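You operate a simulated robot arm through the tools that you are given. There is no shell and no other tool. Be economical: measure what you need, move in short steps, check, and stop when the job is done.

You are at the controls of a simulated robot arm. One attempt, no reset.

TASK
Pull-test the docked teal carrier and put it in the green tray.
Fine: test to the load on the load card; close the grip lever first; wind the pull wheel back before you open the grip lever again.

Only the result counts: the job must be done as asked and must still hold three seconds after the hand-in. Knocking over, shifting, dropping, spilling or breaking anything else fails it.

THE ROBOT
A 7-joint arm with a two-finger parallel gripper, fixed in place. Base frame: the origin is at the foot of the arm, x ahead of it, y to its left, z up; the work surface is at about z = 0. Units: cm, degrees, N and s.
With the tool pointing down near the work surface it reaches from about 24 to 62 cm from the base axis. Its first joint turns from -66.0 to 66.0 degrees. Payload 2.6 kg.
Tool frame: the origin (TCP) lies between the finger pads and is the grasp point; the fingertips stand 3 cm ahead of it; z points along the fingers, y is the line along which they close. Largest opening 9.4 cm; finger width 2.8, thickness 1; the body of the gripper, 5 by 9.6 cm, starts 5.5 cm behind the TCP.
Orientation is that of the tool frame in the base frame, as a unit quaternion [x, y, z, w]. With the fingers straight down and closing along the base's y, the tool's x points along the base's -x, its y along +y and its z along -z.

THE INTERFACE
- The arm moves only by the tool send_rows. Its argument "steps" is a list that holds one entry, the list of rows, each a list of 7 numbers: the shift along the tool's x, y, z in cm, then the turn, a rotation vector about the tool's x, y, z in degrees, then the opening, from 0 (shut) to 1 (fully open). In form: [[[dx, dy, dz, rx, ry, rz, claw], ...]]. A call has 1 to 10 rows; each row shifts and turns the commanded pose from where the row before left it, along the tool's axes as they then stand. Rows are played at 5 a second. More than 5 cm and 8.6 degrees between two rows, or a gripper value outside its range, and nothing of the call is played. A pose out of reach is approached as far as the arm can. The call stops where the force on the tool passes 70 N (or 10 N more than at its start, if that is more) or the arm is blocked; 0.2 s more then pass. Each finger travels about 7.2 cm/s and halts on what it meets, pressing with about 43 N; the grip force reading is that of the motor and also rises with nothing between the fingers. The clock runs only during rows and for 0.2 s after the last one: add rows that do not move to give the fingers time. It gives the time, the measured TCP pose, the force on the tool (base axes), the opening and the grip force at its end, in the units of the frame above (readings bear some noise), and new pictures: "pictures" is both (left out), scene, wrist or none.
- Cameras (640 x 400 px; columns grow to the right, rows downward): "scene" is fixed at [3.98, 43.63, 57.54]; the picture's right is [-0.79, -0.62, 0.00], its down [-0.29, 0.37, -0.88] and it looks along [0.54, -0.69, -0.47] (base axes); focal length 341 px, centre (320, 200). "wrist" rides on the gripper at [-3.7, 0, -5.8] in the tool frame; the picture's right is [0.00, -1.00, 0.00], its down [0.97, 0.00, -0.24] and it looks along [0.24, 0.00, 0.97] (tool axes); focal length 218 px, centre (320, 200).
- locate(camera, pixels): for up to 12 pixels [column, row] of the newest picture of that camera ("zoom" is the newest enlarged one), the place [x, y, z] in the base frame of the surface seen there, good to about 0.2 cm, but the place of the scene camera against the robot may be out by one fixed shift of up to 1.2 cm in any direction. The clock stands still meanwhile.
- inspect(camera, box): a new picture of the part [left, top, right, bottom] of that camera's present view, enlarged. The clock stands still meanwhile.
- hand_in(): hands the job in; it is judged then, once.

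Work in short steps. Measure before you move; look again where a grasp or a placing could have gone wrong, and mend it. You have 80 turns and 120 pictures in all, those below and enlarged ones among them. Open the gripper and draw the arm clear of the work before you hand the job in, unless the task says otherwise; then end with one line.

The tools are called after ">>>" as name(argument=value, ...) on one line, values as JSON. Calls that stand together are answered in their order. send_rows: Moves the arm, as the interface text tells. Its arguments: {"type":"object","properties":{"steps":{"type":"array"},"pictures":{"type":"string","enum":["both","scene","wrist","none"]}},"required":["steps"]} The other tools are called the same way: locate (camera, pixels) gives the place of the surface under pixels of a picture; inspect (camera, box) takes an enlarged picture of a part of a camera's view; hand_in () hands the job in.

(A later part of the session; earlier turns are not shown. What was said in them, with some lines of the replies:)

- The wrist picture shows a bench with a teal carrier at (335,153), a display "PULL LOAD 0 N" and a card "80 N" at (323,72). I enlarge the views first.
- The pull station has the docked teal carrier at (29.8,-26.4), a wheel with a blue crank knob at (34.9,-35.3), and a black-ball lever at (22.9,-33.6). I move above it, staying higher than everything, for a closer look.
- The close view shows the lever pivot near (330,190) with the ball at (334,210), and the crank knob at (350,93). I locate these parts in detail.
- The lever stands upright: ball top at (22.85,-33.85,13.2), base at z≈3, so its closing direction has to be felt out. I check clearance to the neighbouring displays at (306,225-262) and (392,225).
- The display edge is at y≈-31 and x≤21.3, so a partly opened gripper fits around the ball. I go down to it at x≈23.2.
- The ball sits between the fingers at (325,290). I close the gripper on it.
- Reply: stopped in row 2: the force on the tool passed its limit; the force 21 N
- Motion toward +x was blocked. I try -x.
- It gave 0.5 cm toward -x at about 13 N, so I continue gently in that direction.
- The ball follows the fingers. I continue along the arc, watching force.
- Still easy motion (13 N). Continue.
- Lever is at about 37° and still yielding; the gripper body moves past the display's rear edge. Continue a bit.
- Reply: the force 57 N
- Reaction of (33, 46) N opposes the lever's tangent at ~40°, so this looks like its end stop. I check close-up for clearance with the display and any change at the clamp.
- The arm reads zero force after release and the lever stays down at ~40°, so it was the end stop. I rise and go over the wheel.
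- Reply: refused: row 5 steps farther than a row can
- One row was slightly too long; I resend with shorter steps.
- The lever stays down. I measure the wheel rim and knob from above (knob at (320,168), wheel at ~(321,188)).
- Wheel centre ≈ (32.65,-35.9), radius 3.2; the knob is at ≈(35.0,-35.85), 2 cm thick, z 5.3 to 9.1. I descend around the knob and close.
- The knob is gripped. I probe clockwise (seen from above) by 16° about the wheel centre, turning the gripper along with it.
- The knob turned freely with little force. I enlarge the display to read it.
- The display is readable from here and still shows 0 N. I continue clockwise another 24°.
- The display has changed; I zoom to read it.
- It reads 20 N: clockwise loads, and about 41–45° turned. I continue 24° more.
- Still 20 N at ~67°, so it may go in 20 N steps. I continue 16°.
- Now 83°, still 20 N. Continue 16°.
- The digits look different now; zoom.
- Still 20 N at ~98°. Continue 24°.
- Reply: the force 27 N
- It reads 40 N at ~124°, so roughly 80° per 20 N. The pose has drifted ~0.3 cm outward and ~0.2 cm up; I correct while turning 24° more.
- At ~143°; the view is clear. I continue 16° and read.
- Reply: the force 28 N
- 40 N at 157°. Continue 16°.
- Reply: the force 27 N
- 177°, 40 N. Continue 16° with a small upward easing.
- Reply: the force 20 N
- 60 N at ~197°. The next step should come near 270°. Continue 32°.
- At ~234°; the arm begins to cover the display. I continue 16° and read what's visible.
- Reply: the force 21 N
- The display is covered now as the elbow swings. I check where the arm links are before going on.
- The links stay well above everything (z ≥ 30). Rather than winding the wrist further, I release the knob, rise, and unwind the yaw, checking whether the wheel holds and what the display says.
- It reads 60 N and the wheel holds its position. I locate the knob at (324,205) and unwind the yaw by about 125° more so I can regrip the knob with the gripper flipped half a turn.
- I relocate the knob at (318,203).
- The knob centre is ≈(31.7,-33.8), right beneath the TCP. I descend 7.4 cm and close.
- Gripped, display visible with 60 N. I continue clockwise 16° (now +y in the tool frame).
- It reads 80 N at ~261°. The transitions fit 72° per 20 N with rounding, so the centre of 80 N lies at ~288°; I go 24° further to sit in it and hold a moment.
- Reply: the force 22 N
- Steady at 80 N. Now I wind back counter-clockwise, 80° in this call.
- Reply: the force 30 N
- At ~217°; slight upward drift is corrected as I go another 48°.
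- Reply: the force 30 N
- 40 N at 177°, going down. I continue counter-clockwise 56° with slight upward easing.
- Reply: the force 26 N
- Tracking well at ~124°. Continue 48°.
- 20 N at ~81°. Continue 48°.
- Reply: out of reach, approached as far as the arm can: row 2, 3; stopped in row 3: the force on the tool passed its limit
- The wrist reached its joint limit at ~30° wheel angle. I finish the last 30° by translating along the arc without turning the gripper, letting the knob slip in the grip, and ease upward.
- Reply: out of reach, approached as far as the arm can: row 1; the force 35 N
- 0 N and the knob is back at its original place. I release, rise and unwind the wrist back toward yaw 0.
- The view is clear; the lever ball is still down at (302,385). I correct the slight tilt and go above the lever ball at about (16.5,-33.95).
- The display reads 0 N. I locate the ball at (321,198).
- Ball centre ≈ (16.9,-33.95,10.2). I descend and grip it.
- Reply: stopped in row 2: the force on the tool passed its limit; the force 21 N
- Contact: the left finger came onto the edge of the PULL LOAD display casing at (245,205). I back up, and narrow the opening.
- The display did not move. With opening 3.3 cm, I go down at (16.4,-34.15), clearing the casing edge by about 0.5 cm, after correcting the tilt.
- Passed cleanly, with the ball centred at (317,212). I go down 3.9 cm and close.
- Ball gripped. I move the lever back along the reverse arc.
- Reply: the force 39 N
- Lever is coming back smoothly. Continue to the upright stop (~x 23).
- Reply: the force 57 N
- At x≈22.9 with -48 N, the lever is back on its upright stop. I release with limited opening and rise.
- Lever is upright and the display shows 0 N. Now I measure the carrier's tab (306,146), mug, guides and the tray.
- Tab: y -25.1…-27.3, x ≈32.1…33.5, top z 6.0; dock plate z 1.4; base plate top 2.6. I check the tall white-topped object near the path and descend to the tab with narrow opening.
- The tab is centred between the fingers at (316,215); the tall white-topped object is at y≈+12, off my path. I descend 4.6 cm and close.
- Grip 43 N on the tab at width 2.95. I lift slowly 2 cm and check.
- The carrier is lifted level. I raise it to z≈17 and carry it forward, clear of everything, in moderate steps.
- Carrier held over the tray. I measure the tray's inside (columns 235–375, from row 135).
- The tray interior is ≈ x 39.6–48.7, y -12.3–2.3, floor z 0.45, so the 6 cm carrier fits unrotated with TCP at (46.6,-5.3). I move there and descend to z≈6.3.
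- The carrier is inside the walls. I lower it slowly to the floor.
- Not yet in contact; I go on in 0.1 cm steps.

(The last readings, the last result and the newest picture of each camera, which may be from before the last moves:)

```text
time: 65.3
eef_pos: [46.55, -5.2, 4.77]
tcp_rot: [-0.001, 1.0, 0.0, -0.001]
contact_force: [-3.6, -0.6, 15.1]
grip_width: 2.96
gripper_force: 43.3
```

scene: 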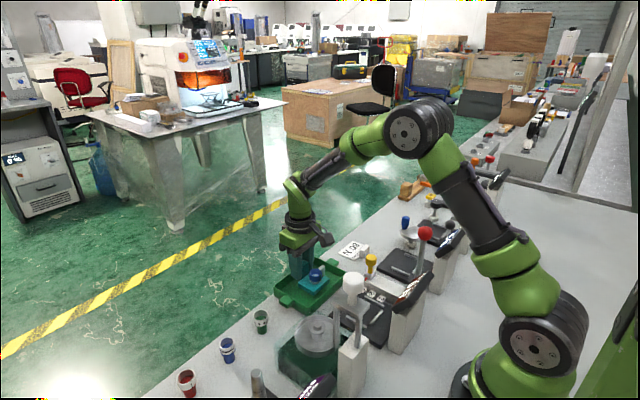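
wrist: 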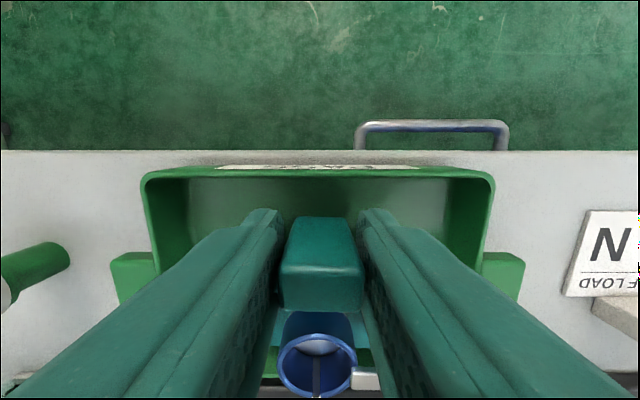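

Contact of 15 N: the carrier stands on the tray floor. I open to 3.9 cm and rise straight up.

>>> send_rows(steps=[[[0, 0, 0, 0, 0, 0, 0.42], [0, 0, 0, 0, 0, 0, 0.42], [0, 0, -1, 0, 0, 0, 0.42], [0, 0, -2, 0, 0, 0, 0.42], [0, 0, -4, 0, 0, 0, 0.42], [0, 0, -4, 0, 0, 0, 0.42], [0, 0, -4, 0, 0, 0, 0.42], [0, -4, 0, 0, 0, 0, 0.42], [0, -4, 0, 0, 0, 0, 0.42]]], pictures="both")

>>> inspect(camera="scene", box=[260, 198, 480, 338])

```text
time: 67.3
eef_pos: [46.41, -13.24, 19.79]
tcp_rot: [0.0, 1.0, 0.0, -0.002]
contact_force: [-1.0, -0.4, 0.3]
grip_width: 3.93
gripper_force: 0.0
```

scene: 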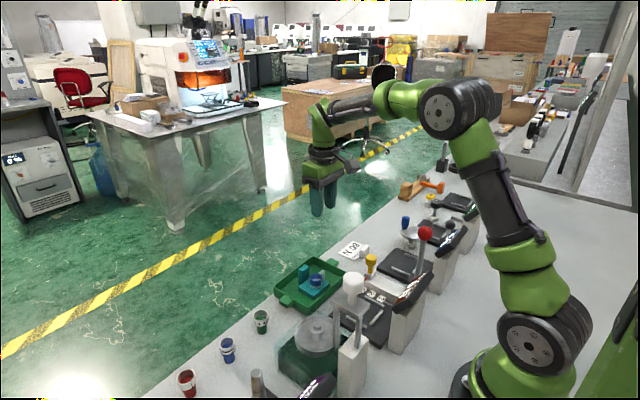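
wrist: 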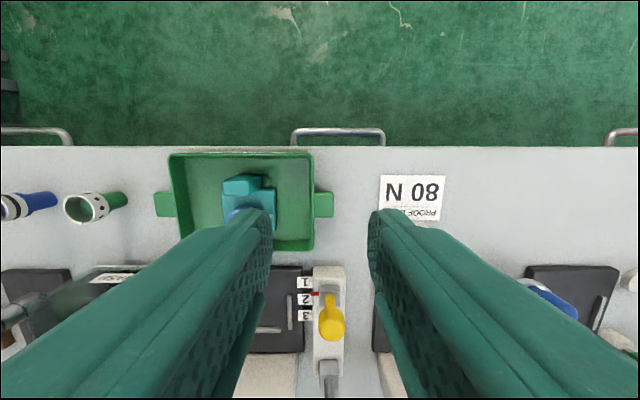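

```text
2.86 times, centred on (370, 268) of scene
```

zoom: 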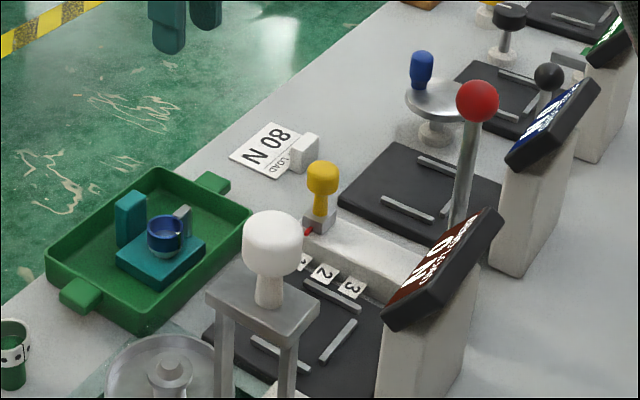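

The carrier stands flat in the green tray, the gripper is open and clear, and the stations look as they did at the start. I hand in.

>>> hand_in()

```text
The job is handed in.
```

The teal carrier was pull-tested to 80 N with the grip lever closed, the wheel was wound back to 0 N before the lever was opened, and the carrier now stands in the green tray. One finger bumped the edge of the PULL LOAD display while reaching for the lever; it showed no visible shift.
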